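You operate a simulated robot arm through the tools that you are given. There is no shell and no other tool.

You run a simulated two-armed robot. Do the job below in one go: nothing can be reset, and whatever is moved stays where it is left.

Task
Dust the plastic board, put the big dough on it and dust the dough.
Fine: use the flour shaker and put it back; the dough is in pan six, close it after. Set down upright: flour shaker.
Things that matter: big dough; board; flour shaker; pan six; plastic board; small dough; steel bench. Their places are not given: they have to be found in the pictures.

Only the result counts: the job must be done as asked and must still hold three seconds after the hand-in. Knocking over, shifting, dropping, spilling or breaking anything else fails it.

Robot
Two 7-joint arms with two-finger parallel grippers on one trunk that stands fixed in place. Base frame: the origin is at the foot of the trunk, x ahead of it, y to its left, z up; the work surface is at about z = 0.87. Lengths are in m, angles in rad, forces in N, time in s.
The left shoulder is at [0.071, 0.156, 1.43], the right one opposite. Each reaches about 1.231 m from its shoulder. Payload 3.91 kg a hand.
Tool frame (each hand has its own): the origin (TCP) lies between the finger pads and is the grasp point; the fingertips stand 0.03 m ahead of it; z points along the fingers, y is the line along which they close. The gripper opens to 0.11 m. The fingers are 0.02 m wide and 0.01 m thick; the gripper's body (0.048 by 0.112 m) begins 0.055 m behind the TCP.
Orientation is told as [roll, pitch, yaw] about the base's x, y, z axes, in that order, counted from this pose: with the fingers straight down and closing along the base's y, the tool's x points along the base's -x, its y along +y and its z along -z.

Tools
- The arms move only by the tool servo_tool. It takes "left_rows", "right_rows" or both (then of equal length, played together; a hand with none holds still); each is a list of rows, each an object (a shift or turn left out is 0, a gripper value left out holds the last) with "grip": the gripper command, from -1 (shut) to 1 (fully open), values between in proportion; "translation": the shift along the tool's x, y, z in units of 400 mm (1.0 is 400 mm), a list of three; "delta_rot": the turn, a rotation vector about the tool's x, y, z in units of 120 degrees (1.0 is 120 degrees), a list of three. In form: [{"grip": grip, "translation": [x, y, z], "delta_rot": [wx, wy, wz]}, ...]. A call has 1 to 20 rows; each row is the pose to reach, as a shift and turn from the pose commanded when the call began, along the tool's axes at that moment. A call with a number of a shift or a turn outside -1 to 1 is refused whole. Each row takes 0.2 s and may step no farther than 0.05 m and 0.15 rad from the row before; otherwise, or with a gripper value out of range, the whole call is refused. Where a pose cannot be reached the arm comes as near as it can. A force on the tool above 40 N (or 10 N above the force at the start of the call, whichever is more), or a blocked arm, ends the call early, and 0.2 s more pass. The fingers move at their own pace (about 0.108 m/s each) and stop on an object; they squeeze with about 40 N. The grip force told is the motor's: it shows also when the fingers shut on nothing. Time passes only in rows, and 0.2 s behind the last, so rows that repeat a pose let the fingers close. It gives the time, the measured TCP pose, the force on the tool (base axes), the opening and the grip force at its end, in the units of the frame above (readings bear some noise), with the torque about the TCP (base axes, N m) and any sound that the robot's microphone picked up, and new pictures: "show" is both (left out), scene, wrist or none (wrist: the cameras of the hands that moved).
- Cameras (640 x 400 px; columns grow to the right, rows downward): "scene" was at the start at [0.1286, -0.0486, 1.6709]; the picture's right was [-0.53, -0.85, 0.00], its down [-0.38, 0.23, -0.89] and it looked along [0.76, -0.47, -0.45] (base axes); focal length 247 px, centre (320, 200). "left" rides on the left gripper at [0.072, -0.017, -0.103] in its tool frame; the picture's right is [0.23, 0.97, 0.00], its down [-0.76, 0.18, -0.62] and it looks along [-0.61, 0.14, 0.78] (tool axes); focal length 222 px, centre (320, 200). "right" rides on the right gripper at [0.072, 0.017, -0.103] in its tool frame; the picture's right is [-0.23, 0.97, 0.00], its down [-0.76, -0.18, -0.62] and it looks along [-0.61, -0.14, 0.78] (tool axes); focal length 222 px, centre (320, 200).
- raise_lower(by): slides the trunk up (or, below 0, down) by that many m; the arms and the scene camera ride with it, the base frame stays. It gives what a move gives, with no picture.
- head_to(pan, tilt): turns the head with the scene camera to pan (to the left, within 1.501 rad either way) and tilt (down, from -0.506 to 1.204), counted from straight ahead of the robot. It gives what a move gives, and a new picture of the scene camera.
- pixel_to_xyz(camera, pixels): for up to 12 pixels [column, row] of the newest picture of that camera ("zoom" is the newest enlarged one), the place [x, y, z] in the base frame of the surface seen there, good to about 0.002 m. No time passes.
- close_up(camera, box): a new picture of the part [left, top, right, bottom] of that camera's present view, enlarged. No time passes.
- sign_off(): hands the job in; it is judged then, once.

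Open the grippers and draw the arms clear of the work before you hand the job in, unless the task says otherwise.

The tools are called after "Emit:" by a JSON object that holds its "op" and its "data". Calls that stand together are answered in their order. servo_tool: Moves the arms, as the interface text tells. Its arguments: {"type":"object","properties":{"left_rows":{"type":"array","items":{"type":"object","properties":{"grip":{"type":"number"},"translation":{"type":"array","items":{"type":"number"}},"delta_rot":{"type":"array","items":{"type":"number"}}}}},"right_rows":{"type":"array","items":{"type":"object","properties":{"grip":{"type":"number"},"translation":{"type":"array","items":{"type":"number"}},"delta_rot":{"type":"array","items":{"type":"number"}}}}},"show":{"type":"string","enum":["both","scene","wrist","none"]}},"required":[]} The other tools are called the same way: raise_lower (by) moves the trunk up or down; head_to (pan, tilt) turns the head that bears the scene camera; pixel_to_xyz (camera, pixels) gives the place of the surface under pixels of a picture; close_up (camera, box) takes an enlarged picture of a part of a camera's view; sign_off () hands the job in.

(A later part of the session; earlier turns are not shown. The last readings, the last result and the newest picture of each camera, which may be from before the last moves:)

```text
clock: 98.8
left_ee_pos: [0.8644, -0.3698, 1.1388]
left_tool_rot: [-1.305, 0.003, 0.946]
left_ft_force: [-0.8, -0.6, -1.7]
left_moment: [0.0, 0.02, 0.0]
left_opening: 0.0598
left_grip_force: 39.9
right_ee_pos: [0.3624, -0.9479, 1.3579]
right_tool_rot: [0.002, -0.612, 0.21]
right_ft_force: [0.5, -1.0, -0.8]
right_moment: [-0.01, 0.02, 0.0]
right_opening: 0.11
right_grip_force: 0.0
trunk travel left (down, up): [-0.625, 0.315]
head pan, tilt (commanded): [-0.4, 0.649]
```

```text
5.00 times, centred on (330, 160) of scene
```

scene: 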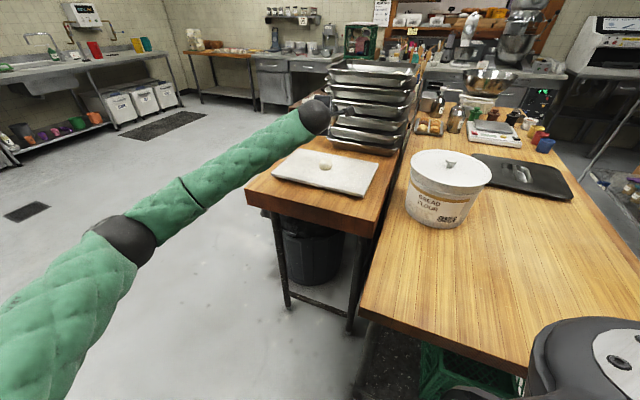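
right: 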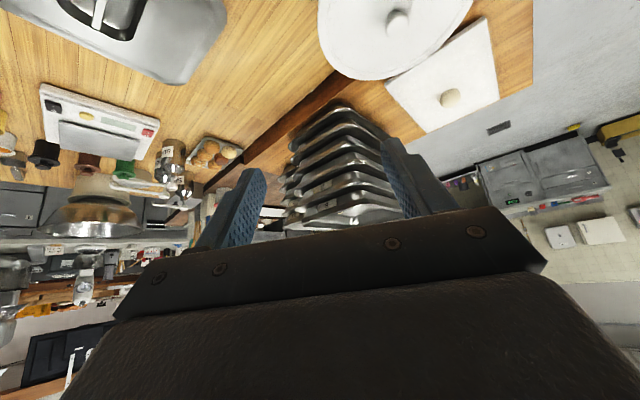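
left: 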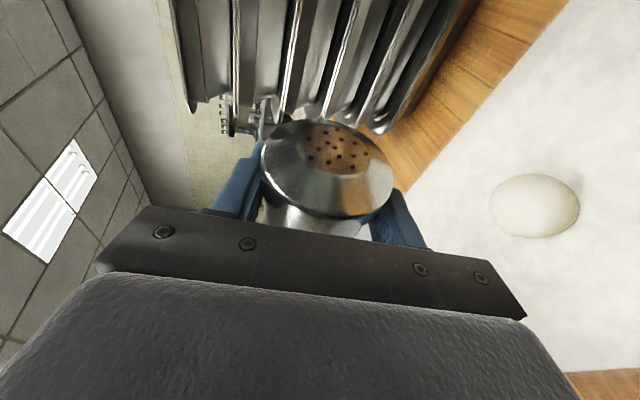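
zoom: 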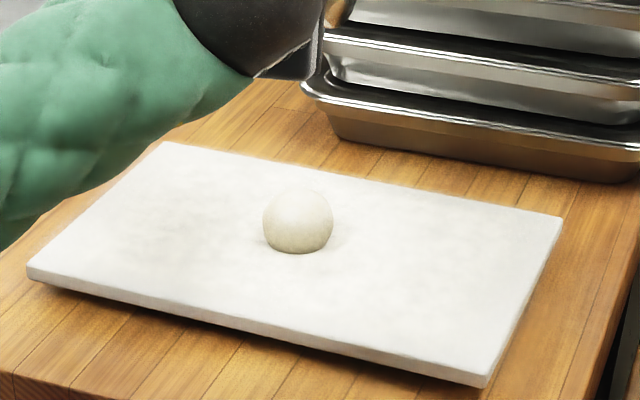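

The dough and board are both dusted. I complete the roll to upright while backing off to [0.80,-0.33,1.20].

Emit:
{"op": "servo_tool", "data": {"left_rows": [{"grip": -1, "translation": [0.0012, -0.0087, -0.0202], "delta_rot": [0, 0, -0.0682]}, {"grip": -1, "translation": [0.0024, -0.0173, -0.0404], "delta_rot": [0, 0, -0.1364]}, {"grip": -1, "translation": [0.0036, -0.026, -0.0605], "delta_rot": [0, 0, -0.2045]}, {"grip": -1, "translation": [0.0048, -0.0346, -0.0807], "delta_rot": [0, 0, -0.2727]}, {"grip": -1, "translation": [0.006, -0.0433, -0.1009], "delta_rot": [0, 0, -0.3409]}, {"grip": -1, "translation": [0.0073, -0.0519, -0.1211], "delta_rot": [0, 0, -0.4091]}, {"grip": -1, "translation": [0.0085, -0.0606, -0.1413], "delta_rot": [0, 0, -0.4773]}, {"grip": -1, "translation": [0.0097, -0.0692, -0.1615], "delta_rot": [0, 0, -0.5455]}, {"grip": -1, "translation": [0.0109, -0.0779, -0.1816], "delta_rot": [0, 0, -0.6136]}, {"grip": -1, "translation": [0.0121, -0.0865, -0.2018], "delta_rot": [0, 0, -0.6818]}, {"grip": -1, "translation": [0.0133, -0.0952, -0.222], "delta_rot": [0, 0, -0.75]}], "show": "both"}}

```text
clock: 101.2
left_ee_pos: [0.7987, -0.3304, 1.2002]
left_tool_rot: [0.014, 1.305, 2.531]
left_ft_force: [0.4, -1.0, -1.4]
left_moment: [-0.04, 0.0, 0.01]
left_opening: 0.0604
left_grip_force: 40.7
right_ee_pos: [0.3622, -0.9469, 1.3588]
right_tool_rot: [0.001, -0.61, 0.207]
right_ft_force: [-0.8, 0.6, -0.3]
right_moment: [0.01, 0.01, 0.0]
right_opening: 0.1101
right_grip_force: 0.1
trunk travel left (down, up): [-0.625, 0.315]
head pan, tilt (commanded): [-0.4, 0.649]
```

scene: 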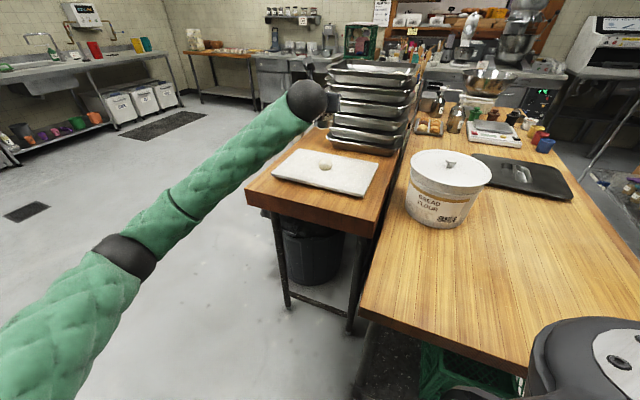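
left: 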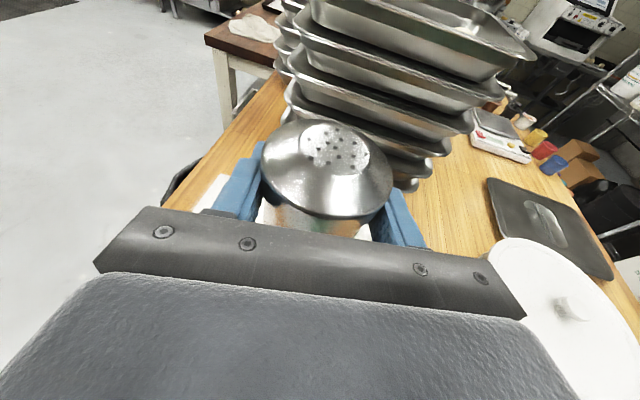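

The shaker is upright. I retrace the path: back past [0.622,-0.30,1.20] to [0.38,-0.38,1.15] while yawing back to the grasp heading.

Emit:
{"op": "servo_tool", "data": {"left_rows": [{"grip": -1, "translation": [-0.0213, 0.0396, -0.0778], "delta_rot": [-0.0177, 0, 0.0048]}, {"grip": -1, "translation": [-0.0426, 0.0791, -0.1555], "delta_rot": [-0.0354, 0, 0.0096]}, {"grip": -1, "translation": [-0.0639, 0.1187, -0.2333], "delta_rot": [-0.0531, 0, 0.0145]}, {"grip": -1, "translation": [-0.0852, 0.1582, -0.311], "delta_rot": [-0.0708, 0, 0.0193]}, {"grip": -1, "translation": [-0.1065, 0.1978, -0.3888], "delta_rot": [-0.0885, 0, 0.0241]}, {"grip": -1, "translation": [-0.1433, 0.2835, -0.4434], "delta_rot": [-0.1059, 0, 0.0288]}, {"grip": -1, "translation": [-0.1802, 0.3692, -0.498], "delta_rot": [-0.1233, 0, 0.0336]}, {"grip": -1, "translation": [-0.217, 0.4549, -0.5526], "delta_rot": [-0.1408, 0, 0.0383]}, {"grip": -1, "translation": [-0.2538, 0.5406, -0.6071], "delta_rot": [-0.1582, 0, 0.043]}, {"grip": -1, "translation": [-0.2907, 0.6263, -0.6617], "delta_rot": [-0.1756, 0, 0.0478]}, {"grip": -1, "translation": [-0.3275, 0.712, -0.7163], "delta_rot": [-0.193, 0, 0.0525]}], "show": "both"}}

```text
clock: 103.6
left_ee_pos: [0.3805, -0.3818, 1.151]
left_tool_rot: [0.0, 1.305, 2.097]
left_ft_force: [-0.4, -0.2, -2.6]
left_moment: [0.0, -0.01, 0.02]
left_opening: 0.0602
left_grip_force: 39.6
right_ee_pos: [0.3608, -0.9495, 1.3573]
right_tool_rot: [0.003, -0.613, 0.21]
right_ft_force: [-0.3, 0.4, -0.2]
right_moment: [0.03, 0.02, 0.01]
right_opening: 0.1097
right_grip_force: 0.0
trunk travel left (down, up): [-0.625, 0.315]
head pan, tilt (commanded): [-0.4, 0.649]
```

scene: 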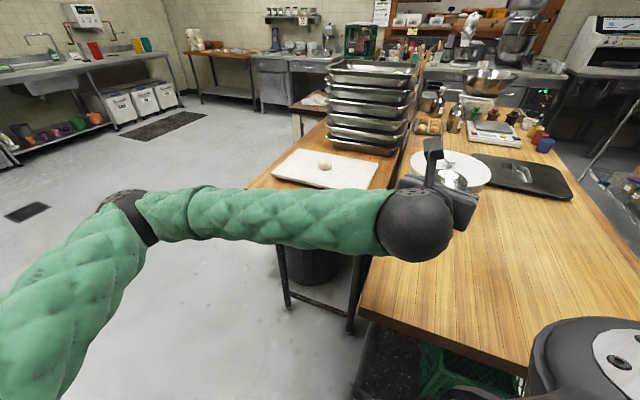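
left: 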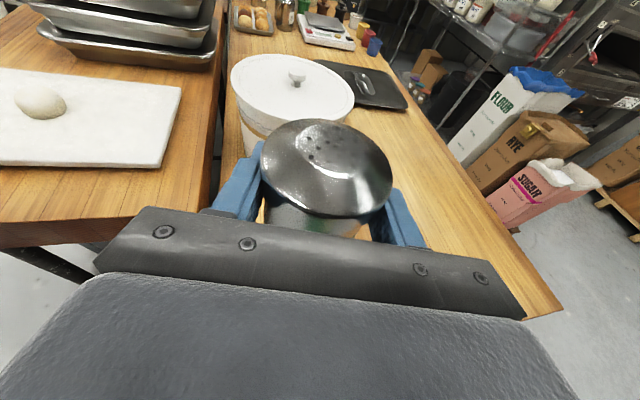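

At [0.381,-0.382,1.151] with the grasp heading. I check how high the left forearm and elbow are before lowering the trunk.

Emit:
{"op": "pixel_to_xyz", "data": {"camera": "scene", "pixels": [[130, 200], [200, 210], [260, 215], [330, 218], [380, 225], [410, 240], [120, 230], [330, 245], [260, 240]]}}

```text
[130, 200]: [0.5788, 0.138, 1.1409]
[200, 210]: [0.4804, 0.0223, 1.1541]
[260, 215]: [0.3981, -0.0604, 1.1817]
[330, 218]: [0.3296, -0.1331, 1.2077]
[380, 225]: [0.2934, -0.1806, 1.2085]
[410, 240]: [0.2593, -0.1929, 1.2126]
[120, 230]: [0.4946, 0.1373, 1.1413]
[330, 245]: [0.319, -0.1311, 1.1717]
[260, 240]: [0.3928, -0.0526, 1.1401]
```

The forearm and elbow are ≥0.35 m from the left table's edge, so lowering is safe. I move to directly above the shaker's original spot, [0.412,-0.531,1.0875].

Emit:
{"op": "servo_tool", "data": {"left_rows": [{"grip": -1, "translation": [-0.0146, 0.0297, 0.0978]}, {"grip": -1, "translation": [-0.0291, 0.0593, 0.1955]}, {"grip": -1, "translation": [-0.0437, 0.089, 0.2933]}, {"grip": -1, "translation": [-0.0582, 0.1186, 0.391]}, {"grip": -1, "translation": [-0.0582, 0.1186, 0.391]}], "show": "both"}}

```text
clock: 104.8
left_ee_pos: [0.4129, -0.5271, 1.0851]
left_tool_rot: [0.011, 1.306, 2.107]
left_ft_force: [0.1, -0.8, -2.3]
left_moment: [0.01, 0.06, -0.02]
left_opening: 0.06
left_grip_force: 39.9
right_ee_pos: [0.363, -0.9461, 1.3597]
right_tool_rot: [0.0, -0.611, 0.211]
right_ft_force: [-1.0, -0.1, 0.6]
right_moment: [-0.02, 0.03, -0.02]
right_opening: 0.1101
right_grip_force: 0.1
trunk travel left (down, up): [-0.625, 0.315]
head pan, tilt (commanded): [-0.4, 0.649]
```

scene: 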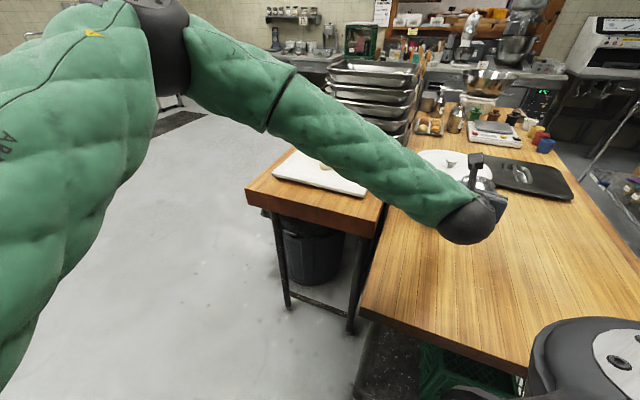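
left: 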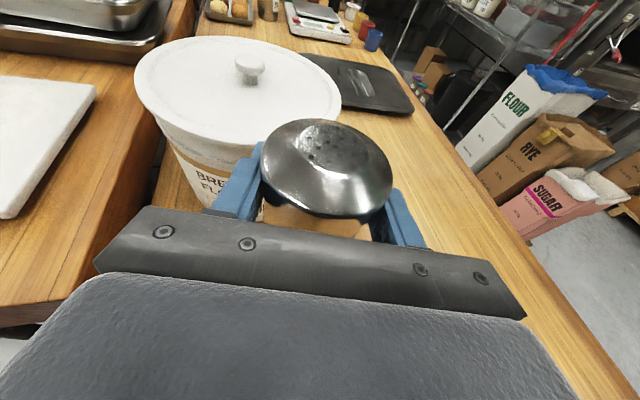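

I let it settle with one still row and read the pose again.

Emit:
{"op": "servo_tool", "data": {"left_rows": [{"grip": -1}, {"grip": -1}], "show": "none"}}

```text
clock: 105.4
left_ee_pos: [0.4121, -0.5279, 1.0846]
left_tool_rot: [0.005, 1.306, 2.103]
left_ft_force: [0.3, 0.1, -2.4]
left_moment: [0.02, 0.01, 0.01]
left_opening: 0.0601
left_grip_force: 40.2
right_ee_pos: [0.362, -0.9481, 1.358]
right_tool_rot: [0.003, -0.611, 0.209]
right_ft_force: [-0.6, 0.2, 0.1]
right_moment: [0.0, 0.02, 0.01]
right_opening: 0.1101
right_grip_force: 0.0
trunk travel left (down, up): [-0.625, 0.315]
head pan, tilt (commanded): [-0.4, 0.649]
```

Compared with the lift-off pose (y -0.531, z 1.0875) I'm 3 mm off, so I correct that before lowering the trunk by 0.142 m, just short of touchdown.

Emit:
{"op": "servo_tool", "data": {"left_rows": [{"grip": -1, "translation": [0.009, 0.0038, 0.0043]}, {"grip": -1, "translation": [0.009, 0.0038, 0.0043]}], "show": "none"}}

Emit:
{"op": "raise_lower", "data": {"by": -0.142}}

Emit:
{"op": "head_to", "data": {"pan": -0.6, "tilt": 0.65}}

```text
clock: 106.0
left_ee_pos: [0.4105, -0.5329, 1.0876]
left_tool_rot: [0.0, 1.305, 2.1]
left_ft_force: [-0.8, 0.3, -1.5]
left_moment: [-0.02, 0.0, 0.01]
left_opening: 0.0601
left_grip_force: 40.1
right_ee_pos: [0.3622, -0.9475, 1.3581]
right_tool_rot: [0.003, -0.61, 0.21]
right_ft_force: [0.7, 0.4, -0.2]
right_moment: [0.02, -0.02, -0.02]
right_opening: 0.11
right_grip_force: 0.1
trunk travel left (down, up): [-0.625, 0.315]
head pan, tilt (commanded): [-0.4, 0.649]
```

```text
clock: 107.6
left_ee_pos: [0.4128, -0.5302, 0.9462]
left_tool_rot: [0.004, 1.305, 2.102]
left_ft_force: [0.6, 0.1, -1.2]
left_moment: [0.02, 0.02, 0.02]
left_opening: 0.0602
left_grip_force: 40.1
right_ee_pos: [0.3618, -0.948, 1.2166]
right_tool_rot: [0.001, -0.612, 0.21]
right_ft_force: [0.3, -0.1, 0.1]
right_moment: [0.0, 0.01, 0.03]
right_opening: 0.1099
right_grip_force: 0.1
trunk travel left (down, up): [-0.483, 0.457]
head pan, tilt (commanded): [-0.4, 0.649]
```

```text
clock: 108.4
left_ee_pos: [0.4126, -0.531, 0.9451]
left_tool_rot: [0.004, 1.306, 2.102]
left_ft_force: [0.2, -0.4, -2.2]
left_moment: [0.0, 0.01, 0.0]
left_opening: 0.0601
left_grip_force: 40.2
right_ee_pos: [0.3631, -0.9477, 1.216]
right_tool_rot: [0.001, -0.61, 0.21]
right_ft_force: [0.0, 0.5, 0.2]
right_moment: [0.0, -0.03, 0.0]
right_opening: 0.11
right_grip_force: 0.1
trunk travel left (down, up): [-0.483, 0.457]
head pan, tilt (commanded): [-0.6, 0.649]
```

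scene: 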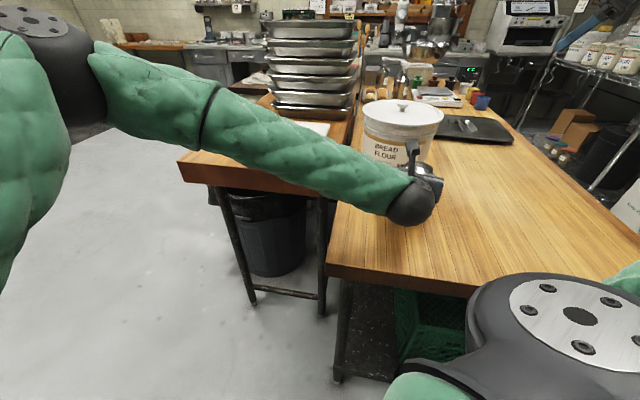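

The shaker hangs ~7 mm above the bench at its original spot. I lower with the arm in small steps, watching the force.

Emit:
{"op": "servo_tool", "data": {"left_rows": [{"grip": -1, "translation": [-0.0072, 0, 0.002]}, {"grip": -1, "translation": [-0.0121, 0, 0.0033]}, {"grip": -1, "translation": [-0.0145, 0, 0.0039]}, {"grip": -1, "translation": [-0.0145, 0, 0.0039]}], "show": "none"}}

```text
clock: 109.4
left_ee_pos: [0.4127, -0.5309, 0.9406]
left_tool_rot: [0.005, 1.305, 2.103]
left_ft_force: [-0.4, -0.3, -2.8]
left_moment: [0.01, -0.01, -0.02]
left_opening: 0.0596
left_grip_force: 39.7
right_ee_pos: [0.3623, -0.9473, 1.2158]
right_tool_rot: [0.002, -0.61, 0.21]
right_ft_force: [-0.1, 0.7, -0.8]
right_moment: [0.0, -0.01, 0.02]
right_opening: 0.1101
right_grip_force: 0.1
trunk travel left (down, up): [-0.483, 0.457]
head pan, tilt (commanded): [-0.6, 0.649]
```

No contact yet at 0.9406; two more millimetres.

Emit:
{"op": "servo_tool", "data": {"left_rows": [{"grip": -1, "translation": [-0.0024, 0, 0.0007]}, {"grip": -1, "translation": [-0.0048, 0, 0.0013]}, {"grip": -1, "translation": [-0.0048, 0, 0.0013]}], "show": "none"}}

```text
clock: 110.2
left_ee_pos: [0.4138, -0.5306, 0.9375]
left_tool_rot: [0.002, 1.304, 2.101]
left_ft_force: [1.0, -0.4, -0.3]
left_moment: [0.04, -0.07, 0.04]
left_opening: 0.0601
left_grip_force: 39.8
right_ee_pos: [0.3625, -0.9481, 1.2158]
right_tool_rot: [0.003, -0.612, 0.208]
right_ft_force: [0.0, 0.0, 0.4]
right_moment: [-0.01, 0.0, 0.0]
right_opening: 0.1098
right_grip_force: 0.0
trunk travel left (down, up): [-0.483, 0.457]
head pan, tilt (commanded): [-0.6, 0.649]
```

The weight reading dropped to -0.3 N, so the shaker's base is touching. One more millimetre, then I open the fingers.

Emit:
{"op": "servo_tool", "data": {"left_rows": [{"grip": -1, "translation": [-0.0018, 0, 0.0005]}, {"grip": -1, "translation": [-0.0018, 0, 0.0005]}], "show": "none"}}

```text
clock: 110.8
left_ee_pos: [0.4132, -0.5299, 0.9377]
left_tool_rot: [0.002, 1.306, 2.101]
left_ft_force: [1.5, -1.4, 4.7]
left_moment: [0.09, -0.26, -0.08]
left_opening: 0.0601
left_grip_force: 40.4
right_ee_pos: [0.3626, -0.948, 1.2164]
right_tool_rot: [0.001, -0.611, 0.21]
right_ft_force: [-0.5, -0.1, -0.2]
right_moment: [0.02, -0.04, 0.01]
right_opening: 0.11
right_grip_force: 0.1
trunk travel left (down, up): [-0.483, 0.457]
head pan, tilt (commanded): [-0.6, 0.649]
```

The shaker is firmly on the bench (+4.7 N). I open the gripper gradually.

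Emit:
{"op": "servo_tool", "data": {"left_rows": [{"grip": 0.12}, {"grip": 0.25}, {"grip": 0.6}, {"grip": 1}, {"grip": 1}], "show": "both"}}

```text
clock: 112.0
left_ee_pos: [0.4132, -0.5299, 0.9375]
left_tool_rot: [0.003, 1.302, 2.102]
left_ft_force: [-0.4, 0.2, 0.5]
left_moment: [-0.02, -0.01, 0.03]
left_opening: 0.1101
left_grip_force: 0.0
right_ee_pos: [0.3631, -0.9472, 1.2164]
right_tool_rot: [0.002, -0.613, 0.21]
right_ft_force: [-0.3, 0.5, -0.3]
right_moment: [0.02, 0.02, 0.0]
right_opening: 0.1101
right_grip_force: 0.1
trunk travel left (down, up): [-0.483, 0.457]
head pan, tilt (commanded): [-0.6, 0.649]
```

scene: 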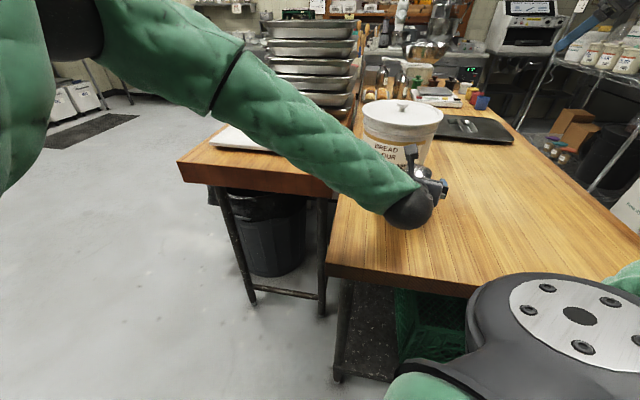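
left: 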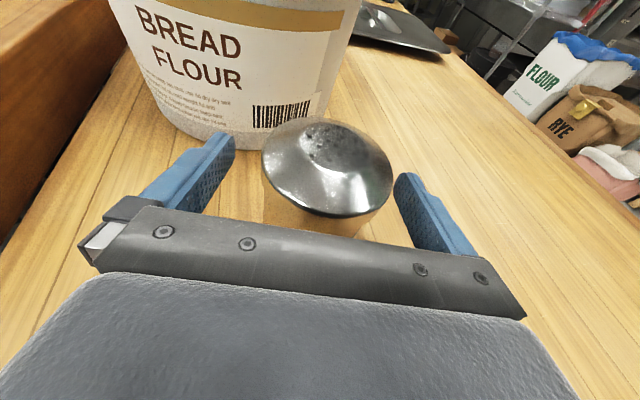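

The shaker stands upright, free of the fingers. I back the left hand straight out along its finger axis.

Emit:
{"op": "servo_tool", "data": {"left_rows": [{"grip": 1, "translation": [0, 0, -0.05]}, {"grip": 1, "translation": [0, 0, -0.12]}, {"grip": 1, "translation": [0, 0, -0.19]}, {"grip": 1, "translation": [0, 0, -0.26]}, {"grip": 1, "translation": [0, 0, -0.325]}], "show": "both"}}

```text
clock: 113.2
left_ee_pos: [0.3505, -0.4232, 0.9716]
left_tool_rot: [0.004, 1.306, 2.101]
left_ft_force: [-0.1, -0.1, 0.3]
left_moment: [-0.02, 0.01, 0.01]
left_opening: 0.1102
left_grip_force: 0.0
right_ee_pos: [0.3624, -0.9475, 1.2168]
right_tool_rot: [0.001, -0.611, 0.211]
right_ft_force: [0.9, 0.2, 0.6]
right_moment: [0.0, 0.02, 0.04]
right_opening: 0.1099
right_grip_force: 0.0
trunk travel left (down, up): [-0.483, 0.457]
head pan, tilt (commanded): [-0.6, 0.649]
```

scene: 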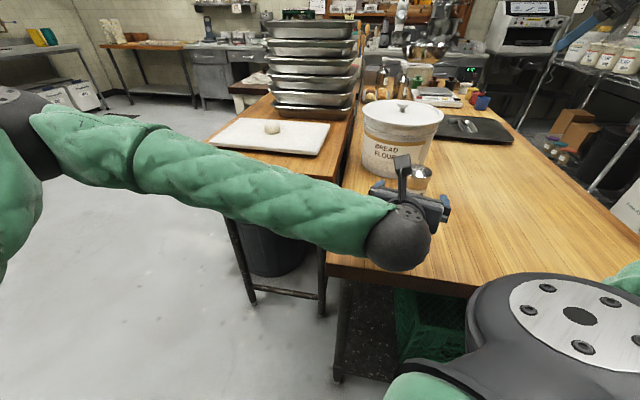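
left: 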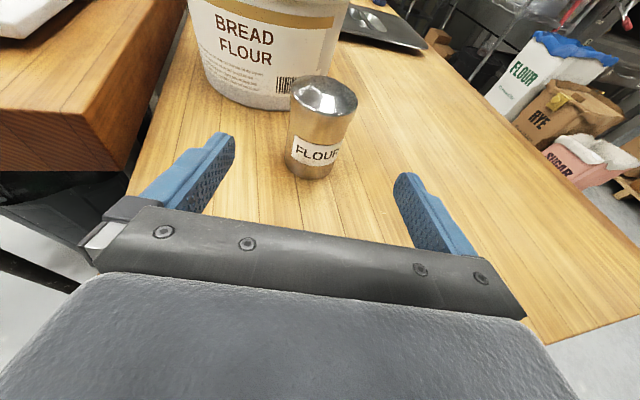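

The shaker stands upright where it was (label facing the robot). I raise the trunk 0.142 m and then park the left arm to the left.

Emit:
{"op": "raise_lower", "data": {"by": 0.142}}

```text
clock: 114.8
left_ee_pos: [0.3499, -0.4231, 1.1136]
left_tool_rot: [0.003, 1.306, 2.101]
left_ft_force: [-0.3, 0.0, 0.5]
left_moment: [0.02, 0.02, -0.02]
left_opening: 0.11
left_grip_force: 0.1
right_ee_pos: [0.3631, -0.9468, 1.3578]
right_tool_rot: [0.001, -0.61, 0.208]
right_ft_force: [0.1, 0.1, 0.2]
right_moment: [0.04, -0.02, 0.02]
right_opening: 0.1101
right_grip_force: 0.0
trunk travel left (down, up): [-0.625, 0.315]
head pan, tilt (commanded): [-0.6, 0.649]
```

Now I move the left hand away to about [0.57,-0.03,1.20], along the known path.

Emit:
{"op": "servo_tool", "data": {"left_rows": [{"translation": [0.042, -0.0576, -0.0366]}, {"translation": [0.084, -0.1151, -0.0731]}, {"translation": [0.0958, -0.2123, -0.1256], "delta_rot": [0.0203, 0, -0.0055]}, {"translation": [0.1075, -0.3094, -0.1781], "delta_rot": [0.0406, 0, -0.011]}, {"translation": [0.1193, -0.4066, -0.2306], "delta_rot": [0.0608, 0, -0.0165]}, {"translation": [0.131, -0.5037, -0.2831], "delta_rot": [0.0811, 0, -0.022]}, {"translation": [0.1428, -0.6009, -0.3356], "delta_rot": [0.1014, 0, -0.0275]}, {"translation": [0.1247, -0.6922, -0.403], "delta_rot": [0.1337, 0, -0.0363]}, {"translation": [0.1066, -0.7835, -0.4704], "delta_rot": [0.1659, 0, -0.045]}, {"translation": [0.0884, -0.8747, -0.5379], "delta_rot": [0.1982, 0, -0.0538]}, {"translation": [0.0703, -0.966, -0.6053], "delta_rot": [0.2304, 0, -0.0625]}], "show": "scene"}}

```text
clock: 117.2
left_ee_pos: [0.5712, -0.0322, 1.2041]
left_tool_rot: [0.006, 1.305, 2.602]
left_ft_force: [-0.8, 0.2, -0.5]
left_moment: [0.02, 0.04, -0.02]
left_opening: 0.1099
left_grip_force: 0.0
right_ee_pos: [0.3612, -0.9469, 1.3598]
right_tool_rot: [-0.002, -0.611, 0.21]
right_ft_force: [-0.3, -0.1, 0.0]
right_moment: [-0.03, 0.03, 0.0]
right_opening: 0.1099
right_grip_force: 0.1
trunk travel left (down, up): [-0.625, 0.315]
head pan, tilt (commanded): [-0.6, 0.649]
```

scene: 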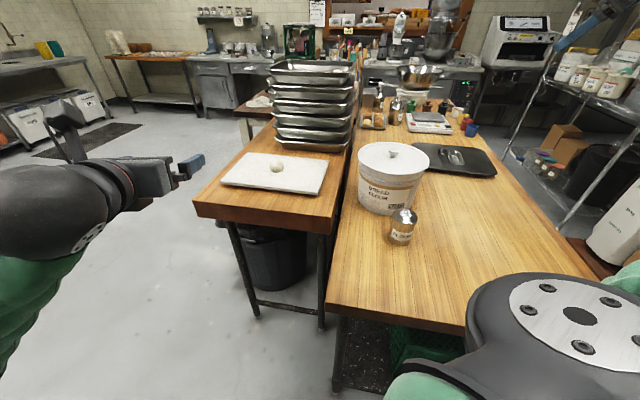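

The shaker is upright at (403,225), the dough lies dusted on the board. Now the lid: I un-tilt the right hand by 0.41 rad while moving it a bit forward to view the lid.

Emit:
{"op": "servo_tool", "data": {"right_rows": [{"delta_rot": [0, 0.049, 0]}, {"delta_rot": [0, 0.098, 0]}, {"delta_rot": [0, 0.147, 0]}, {"delta_rot": [0, 0.196, 0]}], "show": "none"}}

Emit:
{"op": "pixel_to_xyz", "data": {"camera": "scene", "pixels": [[403, 214], [393, 214], [414, 214], [403, 209], [404, 220], [402, 232]]}}

Emit:
{"op": "close_up", "data": {"camera": "scene", "box": [190, 130, 430, 270]}}

```text
clock: 118.2
left_ee_pos: [0.5727, -0.0329, 1.2054]
left_tool_rot: [0.006, 1.306, 2.603]
left_ft_force: [0.2, -0.8, -0.7]
left_moment: [0.02, 0.0, 0.01]
left_opening: 0.1101
left_grip_force: 0.1
right_ee_pos: [0.3624, -0.9476, 1.3578]
right_tool_rot: [-0.001, -0.198, 0.21]
right_ft_force: [-0.7, -0.1, 0.5]
right_moment: [0.01, 0.01, 0.0]
right_opening: 0.1099
right_grip_force: 0.1
trunk travel left (down, up): [-0.625, 0.315]
head pan, tilt (commanded): [-0.6, 0.649]
```

```text
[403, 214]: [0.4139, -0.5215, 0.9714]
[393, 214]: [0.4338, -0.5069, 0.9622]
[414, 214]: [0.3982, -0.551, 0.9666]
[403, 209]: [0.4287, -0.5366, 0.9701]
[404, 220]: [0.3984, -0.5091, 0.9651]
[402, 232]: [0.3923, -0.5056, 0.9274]
```

```text
2.67 times, centred on (310, 200) of scene
```

zoom: 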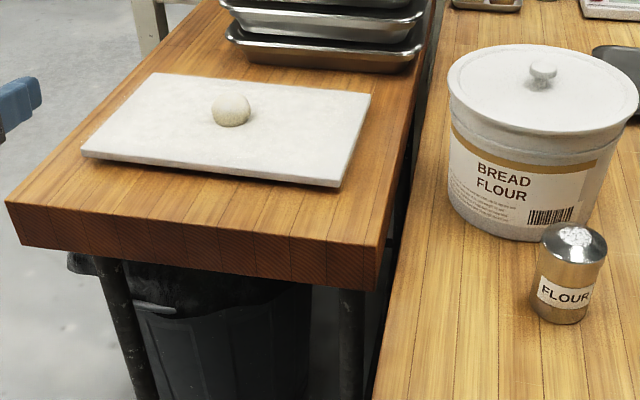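

Everything on the left is in order. I yaw the right hand by -62° and move it to about [0.50,-0.93,1.30] to look at the lid along its bar.

Emit:
{"op": "servo_tool", "data": {"right_rows": [{"translation": [-0.0389, -0.0035, 0.0263], "delta_rot": [0.0127, 0, 0.0634]}, {"translation": [-0.0779, -0.007, 0.0526], "delta_rot": [0.0254, 0, 0.1268]}, {"translation": [-0.1168, -0.0105, 0.0789], "delta_rot": [0.0381, 0, 0.1901]}, {"translation": [-0.1558, -0.014, 0.1053], "delta_rot": [0.0509, 0, 0.2535]}, {"translation": [-0.1947, -0.0175, 0.1316], "delta_rot": [0.0636, 0, 0.3169]}, {"translation": [-0.2336, -0.021, 0.1579], "delta_rot": [0.0763, 0, 0.3803]}, {"translation": [-0.2726, -0.0245, 0.1842], "delta_rot": [0.089, 0, 0.4436]}, {"translation": [-0.3115, -0.028, 0.2105], "delta_rot": [0.1017, 0, 0.507]}], "show": "both"}}

```text
clock: 120.0
left_ee_pos: [0.5729, -0.0328, 1.204]
left_tool_rot: [0.002, 1.304, 2.603]
left_ft_force: [0.4, 0.6, 0.7]
left_moment: [0.0, 0.04, -0.02]
left_opening: 0.11
left_grip_force: 0.0
right_ee_pos: [0.5021, -0.9298, 1.2985]
right_tool_rot: [0.001, -0.198, -0.876]
right_ft_force: [0.7, -0.5, -0.2]
right_moment: [-0.01, 0.03, -0.02]
right_opening: 0.1099
right_grip_force: 0.1
trunk travel left (down, up): [-0.625, 0.315]
head pan, tilt (commanded): [-0.6, 0.649]
```

scene: 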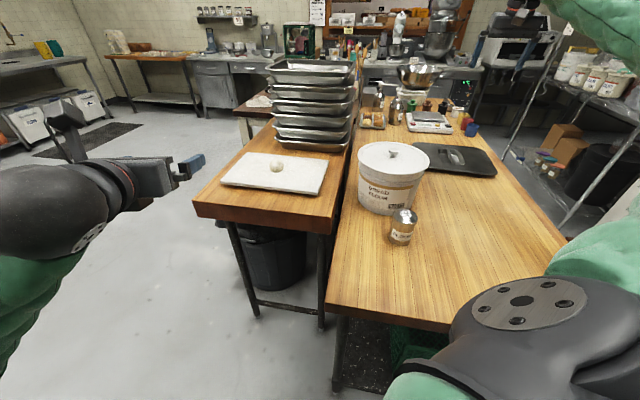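
right: 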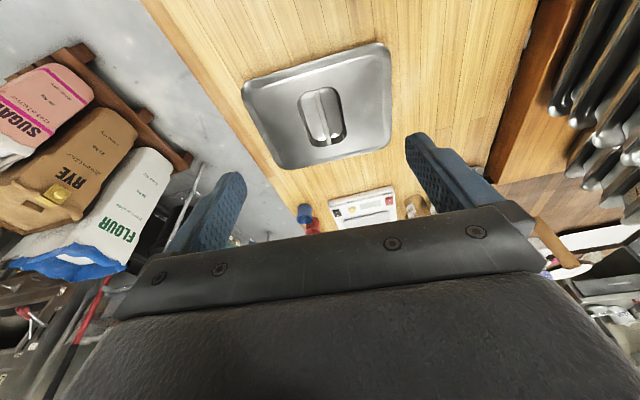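

The lid is now seen at (320,105) nearly square to the hand, its bar from (318,92) to (325,142). I enlarge and measure it.

Emit:
{"op": "close_up", "data": {"camera": "right", "box": [230, 35, 410, 175]}}

```text
2.86 times, centred on (320, 105) of right
```

zoom: 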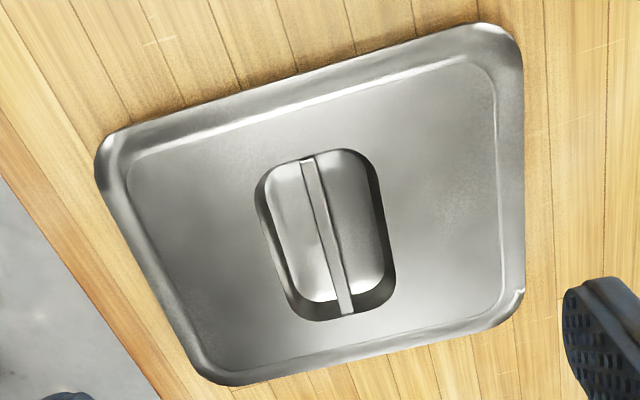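

I measure the bar's ends and edges, the recess floor and the lid's edges.

Emit:
{"op": "pixel_to_xyz", "data": {"camera": "zoom", "pixels": [[309, 163], [345, 310], [327, 236], [320, 205], [336, 270], [300, 235], [356, 235], [270, 200], [375, 200], [345, 152], [310, 320], [333, 238]]}}

Emit:
{"op": "pixel_to_xyz", "data": {"camera": "zoom", "pixels": [[300, 79], [290, 85], [372, 355], [365, 350], [140, 240], [520, 170], [512, 170], [105, 150], [515, 40], [225, 382], [520, 300], [160, 260]]}}

```text
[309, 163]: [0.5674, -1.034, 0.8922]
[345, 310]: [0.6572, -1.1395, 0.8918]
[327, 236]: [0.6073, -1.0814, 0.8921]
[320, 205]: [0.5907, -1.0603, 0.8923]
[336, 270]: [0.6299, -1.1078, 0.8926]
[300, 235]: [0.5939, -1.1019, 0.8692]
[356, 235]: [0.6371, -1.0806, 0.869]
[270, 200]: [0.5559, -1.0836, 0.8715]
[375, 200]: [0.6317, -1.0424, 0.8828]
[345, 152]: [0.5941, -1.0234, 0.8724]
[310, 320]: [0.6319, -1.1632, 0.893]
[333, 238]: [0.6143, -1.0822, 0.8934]
```

```text
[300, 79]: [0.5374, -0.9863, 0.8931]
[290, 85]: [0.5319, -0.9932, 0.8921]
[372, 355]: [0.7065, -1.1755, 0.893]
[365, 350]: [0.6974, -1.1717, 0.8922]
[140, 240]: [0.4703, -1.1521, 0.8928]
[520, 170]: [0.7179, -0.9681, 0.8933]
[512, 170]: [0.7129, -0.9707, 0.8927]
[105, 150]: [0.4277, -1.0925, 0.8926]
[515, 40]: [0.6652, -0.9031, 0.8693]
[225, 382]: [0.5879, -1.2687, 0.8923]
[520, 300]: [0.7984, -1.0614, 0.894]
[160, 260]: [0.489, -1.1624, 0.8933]
```

The bar's centre is ≈[0.613,-1.0865,0.892], at -50°, about 12 mm wide, in a recess ~0.085 m across. I go to a pre-grasp [0.568,-1.033,1.009] with 30° tilt along the bar and the fingers set to 0.045 opening.

Emit:
{"op": "servo_tool", "data": {"right_rows": [{"grip": -0.182, "translation": [-0.0194, -0.0048, 0.0963], "delta_rot": [0, -0.0194, 0]}, {"grip": -0.182, "translation": [-0.0388, -0.0095, 0.1926], "delta_rot": [0, -0.0389, 0]}, {"grip": -0.182, "translation": [-0.0581, -0.0143, 0.2889], "delta_rot": [0, -0.0583, 0]}, {"grip": -0.182, "translation": [-0.0775, -0.019, 0.3853], "delta_rot": [0, -0.0778, 0]}, {"grip": -0.182, "translation": [-0.0969, -0.0238, 0.4816], "delta_rot": [0, -0.0972, 0]}, {"grip": -0.182, "translation": [-0.1163, -0.0285, 0.5779], "delta_rot": [0, -0.1166, 0]}, {"grip": -0.182, "translation": [-0.1356, -0.0333, 0.6742], "delta_rot": [0, -0.1361, 0]}, {"grip": -0.182, "translation": [-0.155, -0.038, 0.7705], "delta_rot": [0, -0.1555, 0]}], "show": "both"}}

```text
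clock: 121.8
left_ee_pos: [0.5722, -0.0339, 1.2032]
left_tool_rot: [0.001, 1.303, 2.601]
left_ft_force: [0.7, 0.5, -0.3]
left_moment: [0.0, 0.04, 0.02]
left_opening: 0.1102
left_grip_force: 0.1
right_ee_pos: [0.5679, -1.0336, 1.01]
right_tool_rot: [0.003, -0.522, -0.874]
right_ft_force: [-0.5, 0.4, 0.9]
right_moment: [0.04, 0.0, 0.0]
right_opening: 0.045
right_grip_force: 0.1
trunk travel left (down, up): [-0.625, 0.315]
head pan, tilt (commanded): [-0.6, 0.649]
```

scene: 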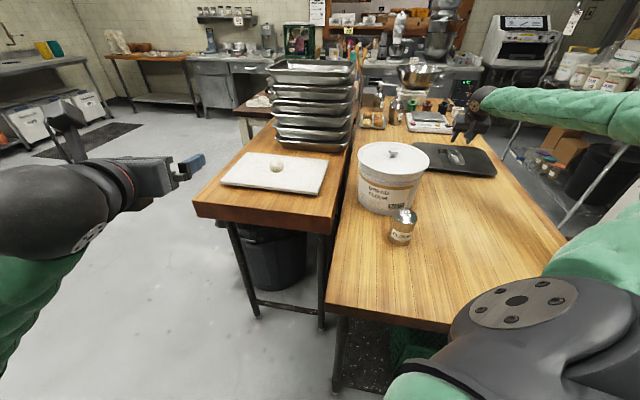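
right: 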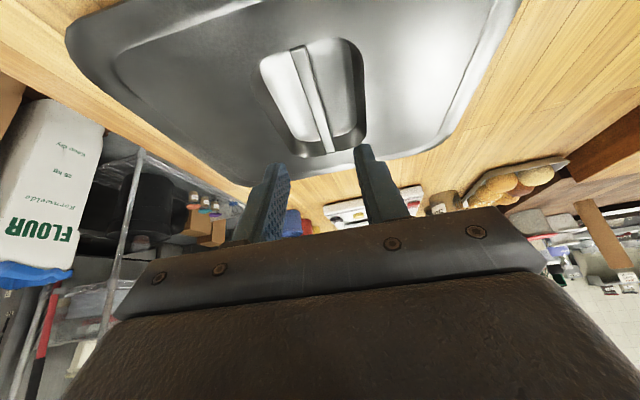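

The hand is at the pre-grasp; the bar shows from (298,50) to (328,150). I re-measure it from here.

Emit:
{"op": "pixel_to_xyz", "data": {"camera": "right", "pixels": [[299, 52], [313, 97], [320, 120], [327, 146], [306, 75], [280, 80], [345, 90], [280, 120], [350, 130]]}}

Emit:
{"op": "close_up", "data": {"camera": "right", "box": [230, 20, 420, 210]}}

```text
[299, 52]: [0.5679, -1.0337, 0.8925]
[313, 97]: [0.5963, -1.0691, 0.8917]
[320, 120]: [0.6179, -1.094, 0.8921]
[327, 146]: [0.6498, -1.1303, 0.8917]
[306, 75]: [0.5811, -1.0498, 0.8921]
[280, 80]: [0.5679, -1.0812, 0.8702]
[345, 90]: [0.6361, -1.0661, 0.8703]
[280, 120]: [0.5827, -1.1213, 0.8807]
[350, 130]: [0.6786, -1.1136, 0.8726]
```

```text
2.11 times, centred on (325, 115) of right
```

zoom: 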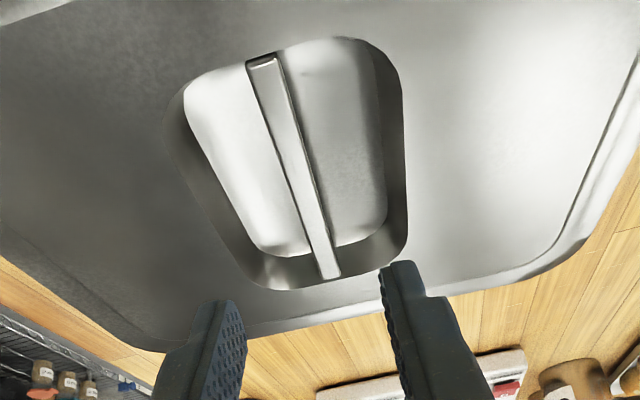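

The bar line and the hand are aligned (offset <1 mm). I advance 0.121 m along the fingers, slowing near the end, so the tips straddle the bar inside the recess.

Emit:
{"op": "servo_tool", "data": {"right_rows": [{"grip": -0.182, "translation": [0, 0, 0.09]}, {"grip": -0.182, "translation": [0, 0, 0.18]}, {"grip": -0.182, "translation": [0, 0, 0.24]}, {"grip": -0.182, "translation": [0, 0, 0.28]}, {"grip": -0.182, "translation": [0, 0, 0.3036]}], "show": "both"}}

Emit:
{"op": "close_up", "data": {"camera": "right", "box": [220, 60, 430, 230]}}

```text
clock: 123.0
left_ee_pos: [0.5722, -0.0339, 1.2052]
left_tool_rot: [0.003, 1.306, 2.602]
left_ft_force: [0.3, -0.1, 0.6]
left_moment: [0.02, -0.01, 0.0]
left_opening: 0.1102
left_grip_force: 0.1
right_ee_pos: [0.6076, -1.0765, 0.9051]
right_tool_rot: [0.002, -0.522, -0.873]
right_ft_force: [0.1, 0.8, -0.4]
right_moment: [-0.01, 0.01, 0.02]
right_opening: 0.0448
right_grip_force: 0.1
trunk travel left (down, up): [-0.625, 0.315]
head pan, tilt (commanded): [-0.6, 0.649]
```

scene: 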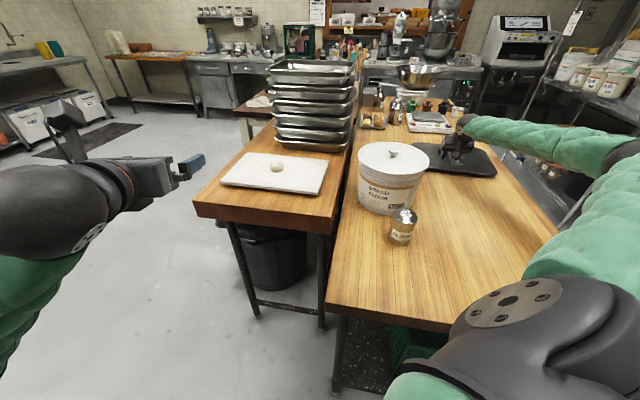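
right: 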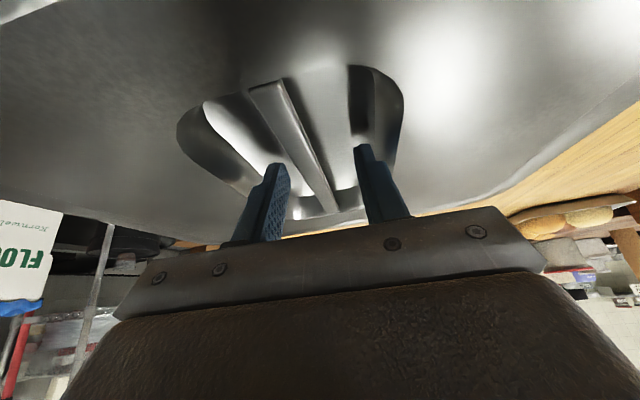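

```text
2.35 times, centred on (325, 145) of right
```

zoom: 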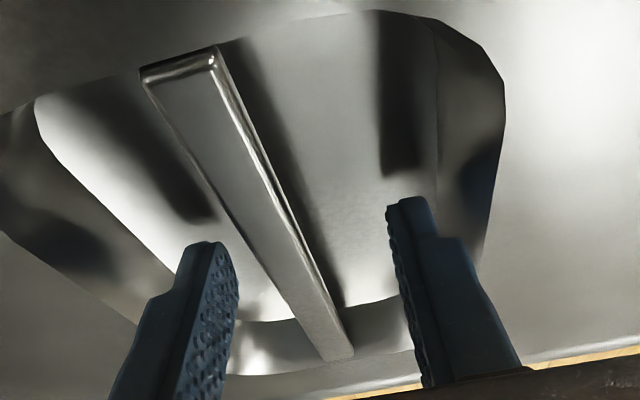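

The bar lies between the two fingers in the recess with no contact force. I close the gripper on it.

Emit:
{"op": "servo_tool", "data": {"right_rows": [{"grip": -1}, {"grip": -1}, {"grip": -1}], "show": "wrist"}}

Emit:
{"op": "close_up", "data": {"camera": "right", "box": [220, 60, 430, 230]}}

```text
clock: 123.8
left_ee_pos: [0.5716, -0.0328, 1.2054]
left_tool_rot: [0.001, 1.307, 2.602]
left_ft_force: [0.8, -0.6, 0.2]
left_moment: [-0.01, 0.02, 0.02]
left_opening: 0.1099
left_grip_force: 0.1
right_ee_pos: [0.6082, -1.0773, 0.906]
right_tool_rot: [0.004, -0.524, -0.873]
right_ft_force: [0.6, 0.2, 0.1]
right_moment: [-0.13, -0.11, 0.11]
right_opening: 0.0127
right_grip_force: 40.2
trunk travel left (down, up): [-0.625, 0.315]
head pan, tilt (commanded): [-0.6, 0.649]
```

right: 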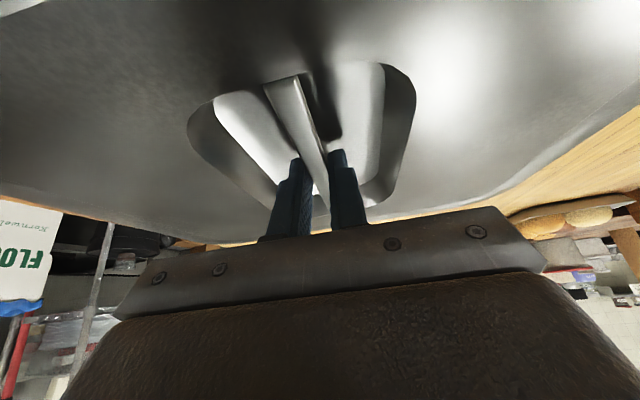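

```text
2.35 times, centred on (325, 145) of right
```

zoom: 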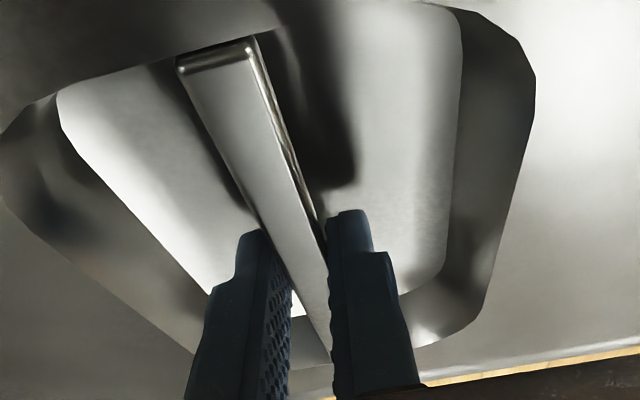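

The bar is gripped (0.0127 m, 40 N). I lift the lid with the trunk by 0.2 m, keeping the arm's pose.

Emit:
{"op": "raise_lower", "data": {"by": 0.2}}

Emit:
{"op": "head_to", "data": {"pan": -0.7, "tilt": 0.55}}

Emit:
{"op": "close_up", "data": {"camera": "right", "box": [0, 0, 640, 400]}}

```text
clock: 126.0
left_ee_pos: [0.5723, -0.0326, 1.4048]
left_tool_rot: [0.0, 1.304, 2.601]
left_ft_force: [0.5, 0.6, 0.3]
left_moment: [0.0, -0.02, -0.01]
left_opening: 0.1099
left_grip_force: 0.0
right_ee_pos: [0.6084, -1.0787, 1.1047]
right_tool_rot: [0.004, -0.524, -0.874]
right_ft_force: [0.5, 0.9, -4.4]
right_moment: [0.02, 0.02, 0.01]
right_opening: 0.0125
right_grip_force: 39.9
trunk travel left (down, up): [-0.825, 0.115]
head pan, tilt (commanded): [-0.6, 0.649]
```

```text
clock: 126.7
left_ee_pos: [0.5723, -0.0333, 1.4044]
left_tool_rot: [0.0, 1.303, 2.6]
left_ft_force: [-0.3, 0.6, 0.0]
left_moment: [-0.01, -0.02, -0.01]
left_opening: 0.1102
left_grip_force: 0.1
right_ee_pos: [0.608, -1.0777, 1.1057]
right_tool_rot: [0.003, -0.523, -0.874]
right_ft_force: [0.4, 0.8, -4.7]
right_moment: [0.03, -0.01, 0.0]
right_opening: 0.0127
right_grip_force: 40.3
trunk travel left (down, up): [-0.825, 0.115]
head pan, tilt (commanded): [-0.7, 0.55]
```

scene: 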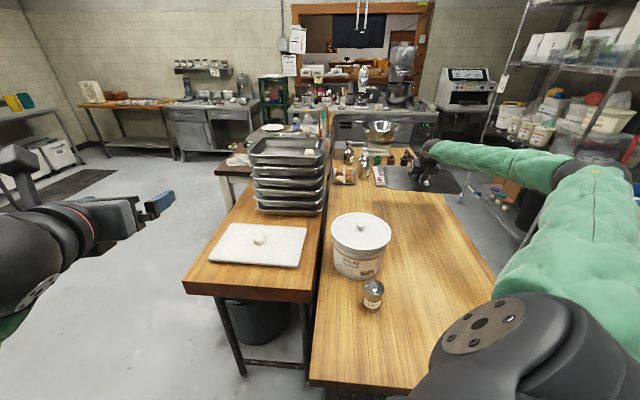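

```text
1.00 times, centred on (320, 200) of right (not enlarged: the box is as wide or as high as the picture)
```

zoom: 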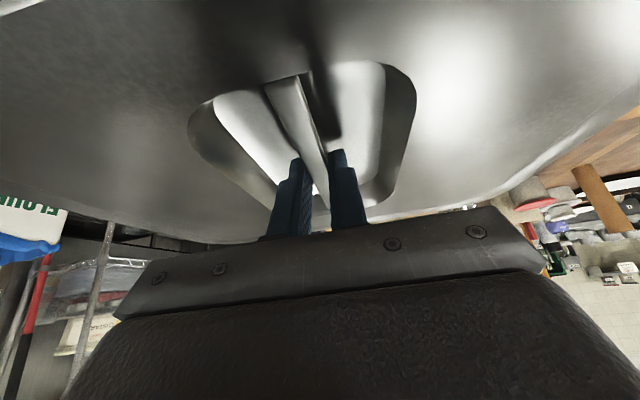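

The lid (4.6 N) hangs balanced. I check in an enlargement whether it stays level.

Emit:
{"op": "close_up", "data": {"camera": "scene", "box": [340, 130, 500, 230]}}

Emit:
{"op": "pixel_to_xyz", "data": {"camera": "scene", "pixels": [[378, 185], [384, 169], [400, 170], [445, 190], [455, 176], [400, 186], [420, 190]]}}

Emit:
{"op": "pixel_to_xyz", "data": {"camera": "right", "pixels": [[100, 60], [200, 40], [450, 40], [540, 60], [500, 150], [150, 180], [420, 180], [220, 210], [300, 20]]}}

```text
4.00 times, centred on (420, 180) of scene
```

zoom: 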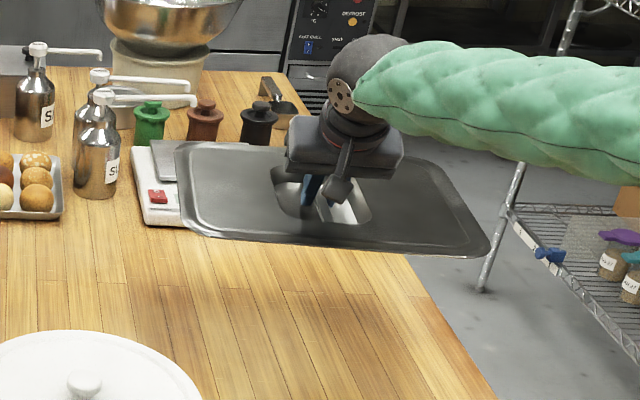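

```text
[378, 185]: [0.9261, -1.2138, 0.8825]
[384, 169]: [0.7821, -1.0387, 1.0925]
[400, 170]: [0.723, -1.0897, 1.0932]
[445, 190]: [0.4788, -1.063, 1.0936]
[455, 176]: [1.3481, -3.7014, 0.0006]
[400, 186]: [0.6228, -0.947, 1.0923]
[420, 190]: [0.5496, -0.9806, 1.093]
```

```text
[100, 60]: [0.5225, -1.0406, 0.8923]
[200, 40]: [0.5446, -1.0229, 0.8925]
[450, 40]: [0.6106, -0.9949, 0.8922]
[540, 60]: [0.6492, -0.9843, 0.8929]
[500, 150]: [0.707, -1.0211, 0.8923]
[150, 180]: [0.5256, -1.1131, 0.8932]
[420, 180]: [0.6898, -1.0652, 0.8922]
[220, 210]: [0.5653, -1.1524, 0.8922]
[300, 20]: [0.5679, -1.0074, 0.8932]
```

The lid is level (z 1.0925–1.0936 all over), top 12.5 mm below the TCP. I now measure pan six's rim precisely in a strong enlargement.

Emit:
{"op": "close_up", "data": {"camera": "scene", "box": [240, 122, 336, 182]}}

```text
6.67 times, centred on (288, 152) of scene
```

zoom: 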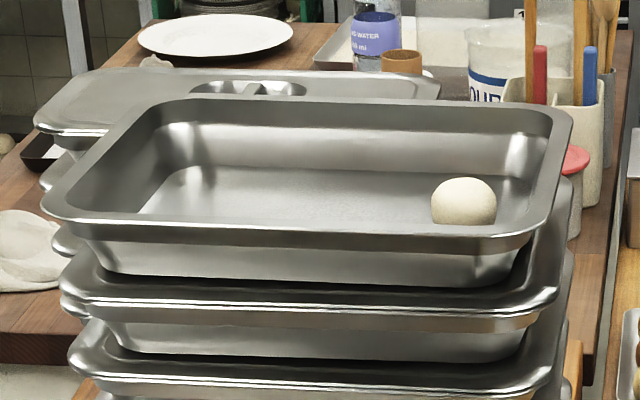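

This gives a clear view of the open top pan. I query points along each outer rim edge.

Emit:
{"op": "pixel_to_xyz", "data": {"camera": "zoom", "pixels": [[130, 226], [280, 237], [420, 244], [545, 212], [557, 172], [566, 138], [220, 99], [350, 102], [480, 106], [60, 182], [95, 149], [125, 122]]}}

Emit:
{"op": "pixel_to_xyz", "data": {"camera": "zoom", "pixels": [[130, 230], [280, 241], [420, 248], [549, 212], [561, 172], [570, 138], [220, 97], [350, 99], [480, 103], [56, 182], [91, 149], [121, 122]]}}

```text
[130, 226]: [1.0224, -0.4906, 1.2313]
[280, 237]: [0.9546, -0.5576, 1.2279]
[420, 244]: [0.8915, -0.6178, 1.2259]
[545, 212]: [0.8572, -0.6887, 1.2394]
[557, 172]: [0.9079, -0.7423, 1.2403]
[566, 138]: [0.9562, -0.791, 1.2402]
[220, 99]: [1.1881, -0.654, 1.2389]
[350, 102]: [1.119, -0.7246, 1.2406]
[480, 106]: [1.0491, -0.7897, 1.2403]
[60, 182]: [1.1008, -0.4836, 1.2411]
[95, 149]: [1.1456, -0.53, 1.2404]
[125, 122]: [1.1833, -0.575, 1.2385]
```

```text
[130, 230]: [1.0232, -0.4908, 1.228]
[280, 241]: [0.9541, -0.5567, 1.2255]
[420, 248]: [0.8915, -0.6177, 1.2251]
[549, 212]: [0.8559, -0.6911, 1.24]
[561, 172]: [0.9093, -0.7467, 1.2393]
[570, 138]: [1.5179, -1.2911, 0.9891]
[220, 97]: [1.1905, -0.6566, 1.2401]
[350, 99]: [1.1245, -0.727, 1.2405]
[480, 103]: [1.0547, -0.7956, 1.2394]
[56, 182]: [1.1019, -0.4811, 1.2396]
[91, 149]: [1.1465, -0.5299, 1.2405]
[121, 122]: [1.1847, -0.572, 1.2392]
```

The pan's rim is ≈0.32×0.24 m, centre ≈[1.035,-0.6455], long axis at ≈44.5°. I now measure the held lid's edges the same way.

Emit:
{"op": "close_up", "data": {"camera": "scene", "box": [376, 155, 472, 215]}}

```text
6.67 times, centred on (424, 185) of scene
```

zoom: 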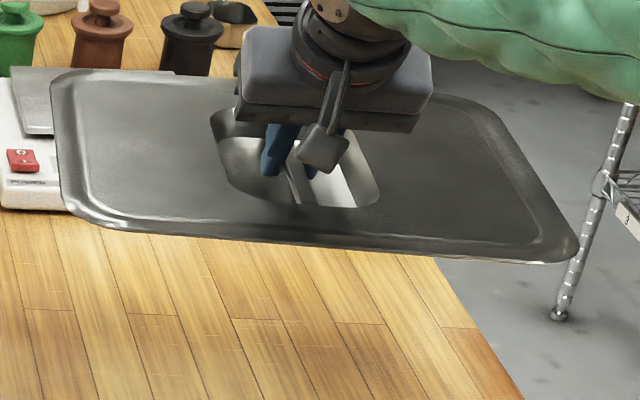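

I query points along the lid's four edges.

Emit:
{"op": "pixel_to_xyz", "data": {"camera": "zoom", "pixels": [[150, 228], [300, 243], [450, 255], [55, 110], [58, 145], [62, 175], [110, 74], [160, 76], [210, 79], [515, 147], [540, 188], [560, 218]]}}

Emit:
{"op": "pixel_to_xyz", "data": {"camera": "zoom", "pixels": [[150, 231], [300, 247], [450, 259], [53, 110], [56, 145], [59, 175], [110, 71], [160, 73], [210, 76], [518, 147], [543, 188], [564, 218]]}}

```text
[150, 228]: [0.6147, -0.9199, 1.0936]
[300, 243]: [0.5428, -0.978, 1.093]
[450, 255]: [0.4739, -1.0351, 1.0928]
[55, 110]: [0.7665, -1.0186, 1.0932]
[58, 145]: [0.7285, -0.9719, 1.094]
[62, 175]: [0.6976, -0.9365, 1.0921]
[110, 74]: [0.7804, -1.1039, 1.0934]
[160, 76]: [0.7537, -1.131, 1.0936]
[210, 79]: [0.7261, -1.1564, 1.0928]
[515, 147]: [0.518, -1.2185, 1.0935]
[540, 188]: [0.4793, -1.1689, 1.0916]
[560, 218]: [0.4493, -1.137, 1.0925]
```

```text
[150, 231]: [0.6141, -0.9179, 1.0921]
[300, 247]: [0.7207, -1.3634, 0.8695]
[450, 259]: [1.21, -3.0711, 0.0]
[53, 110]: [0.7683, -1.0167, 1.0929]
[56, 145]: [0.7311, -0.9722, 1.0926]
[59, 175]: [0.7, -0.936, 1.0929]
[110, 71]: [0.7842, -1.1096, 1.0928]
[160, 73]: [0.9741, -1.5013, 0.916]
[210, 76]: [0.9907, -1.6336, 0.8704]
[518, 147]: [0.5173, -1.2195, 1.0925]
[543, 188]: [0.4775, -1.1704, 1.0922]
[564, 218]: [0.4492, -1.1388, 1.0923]
```

The lid (0.322×0.256 m, angle ≈40.1°) is square with the hand. I double-check the pan's back and front edges with finer pixels, since my width estimate came out small.

Emit:
{"op": "close_up", "data": {"camera": "scene", "box": [262, 130, 318, 165]}}

```text
11.43 times, centred on (290, 148) of scene
```

zoom: 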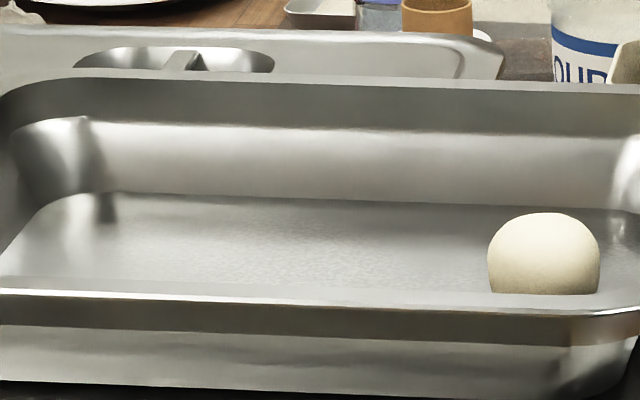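

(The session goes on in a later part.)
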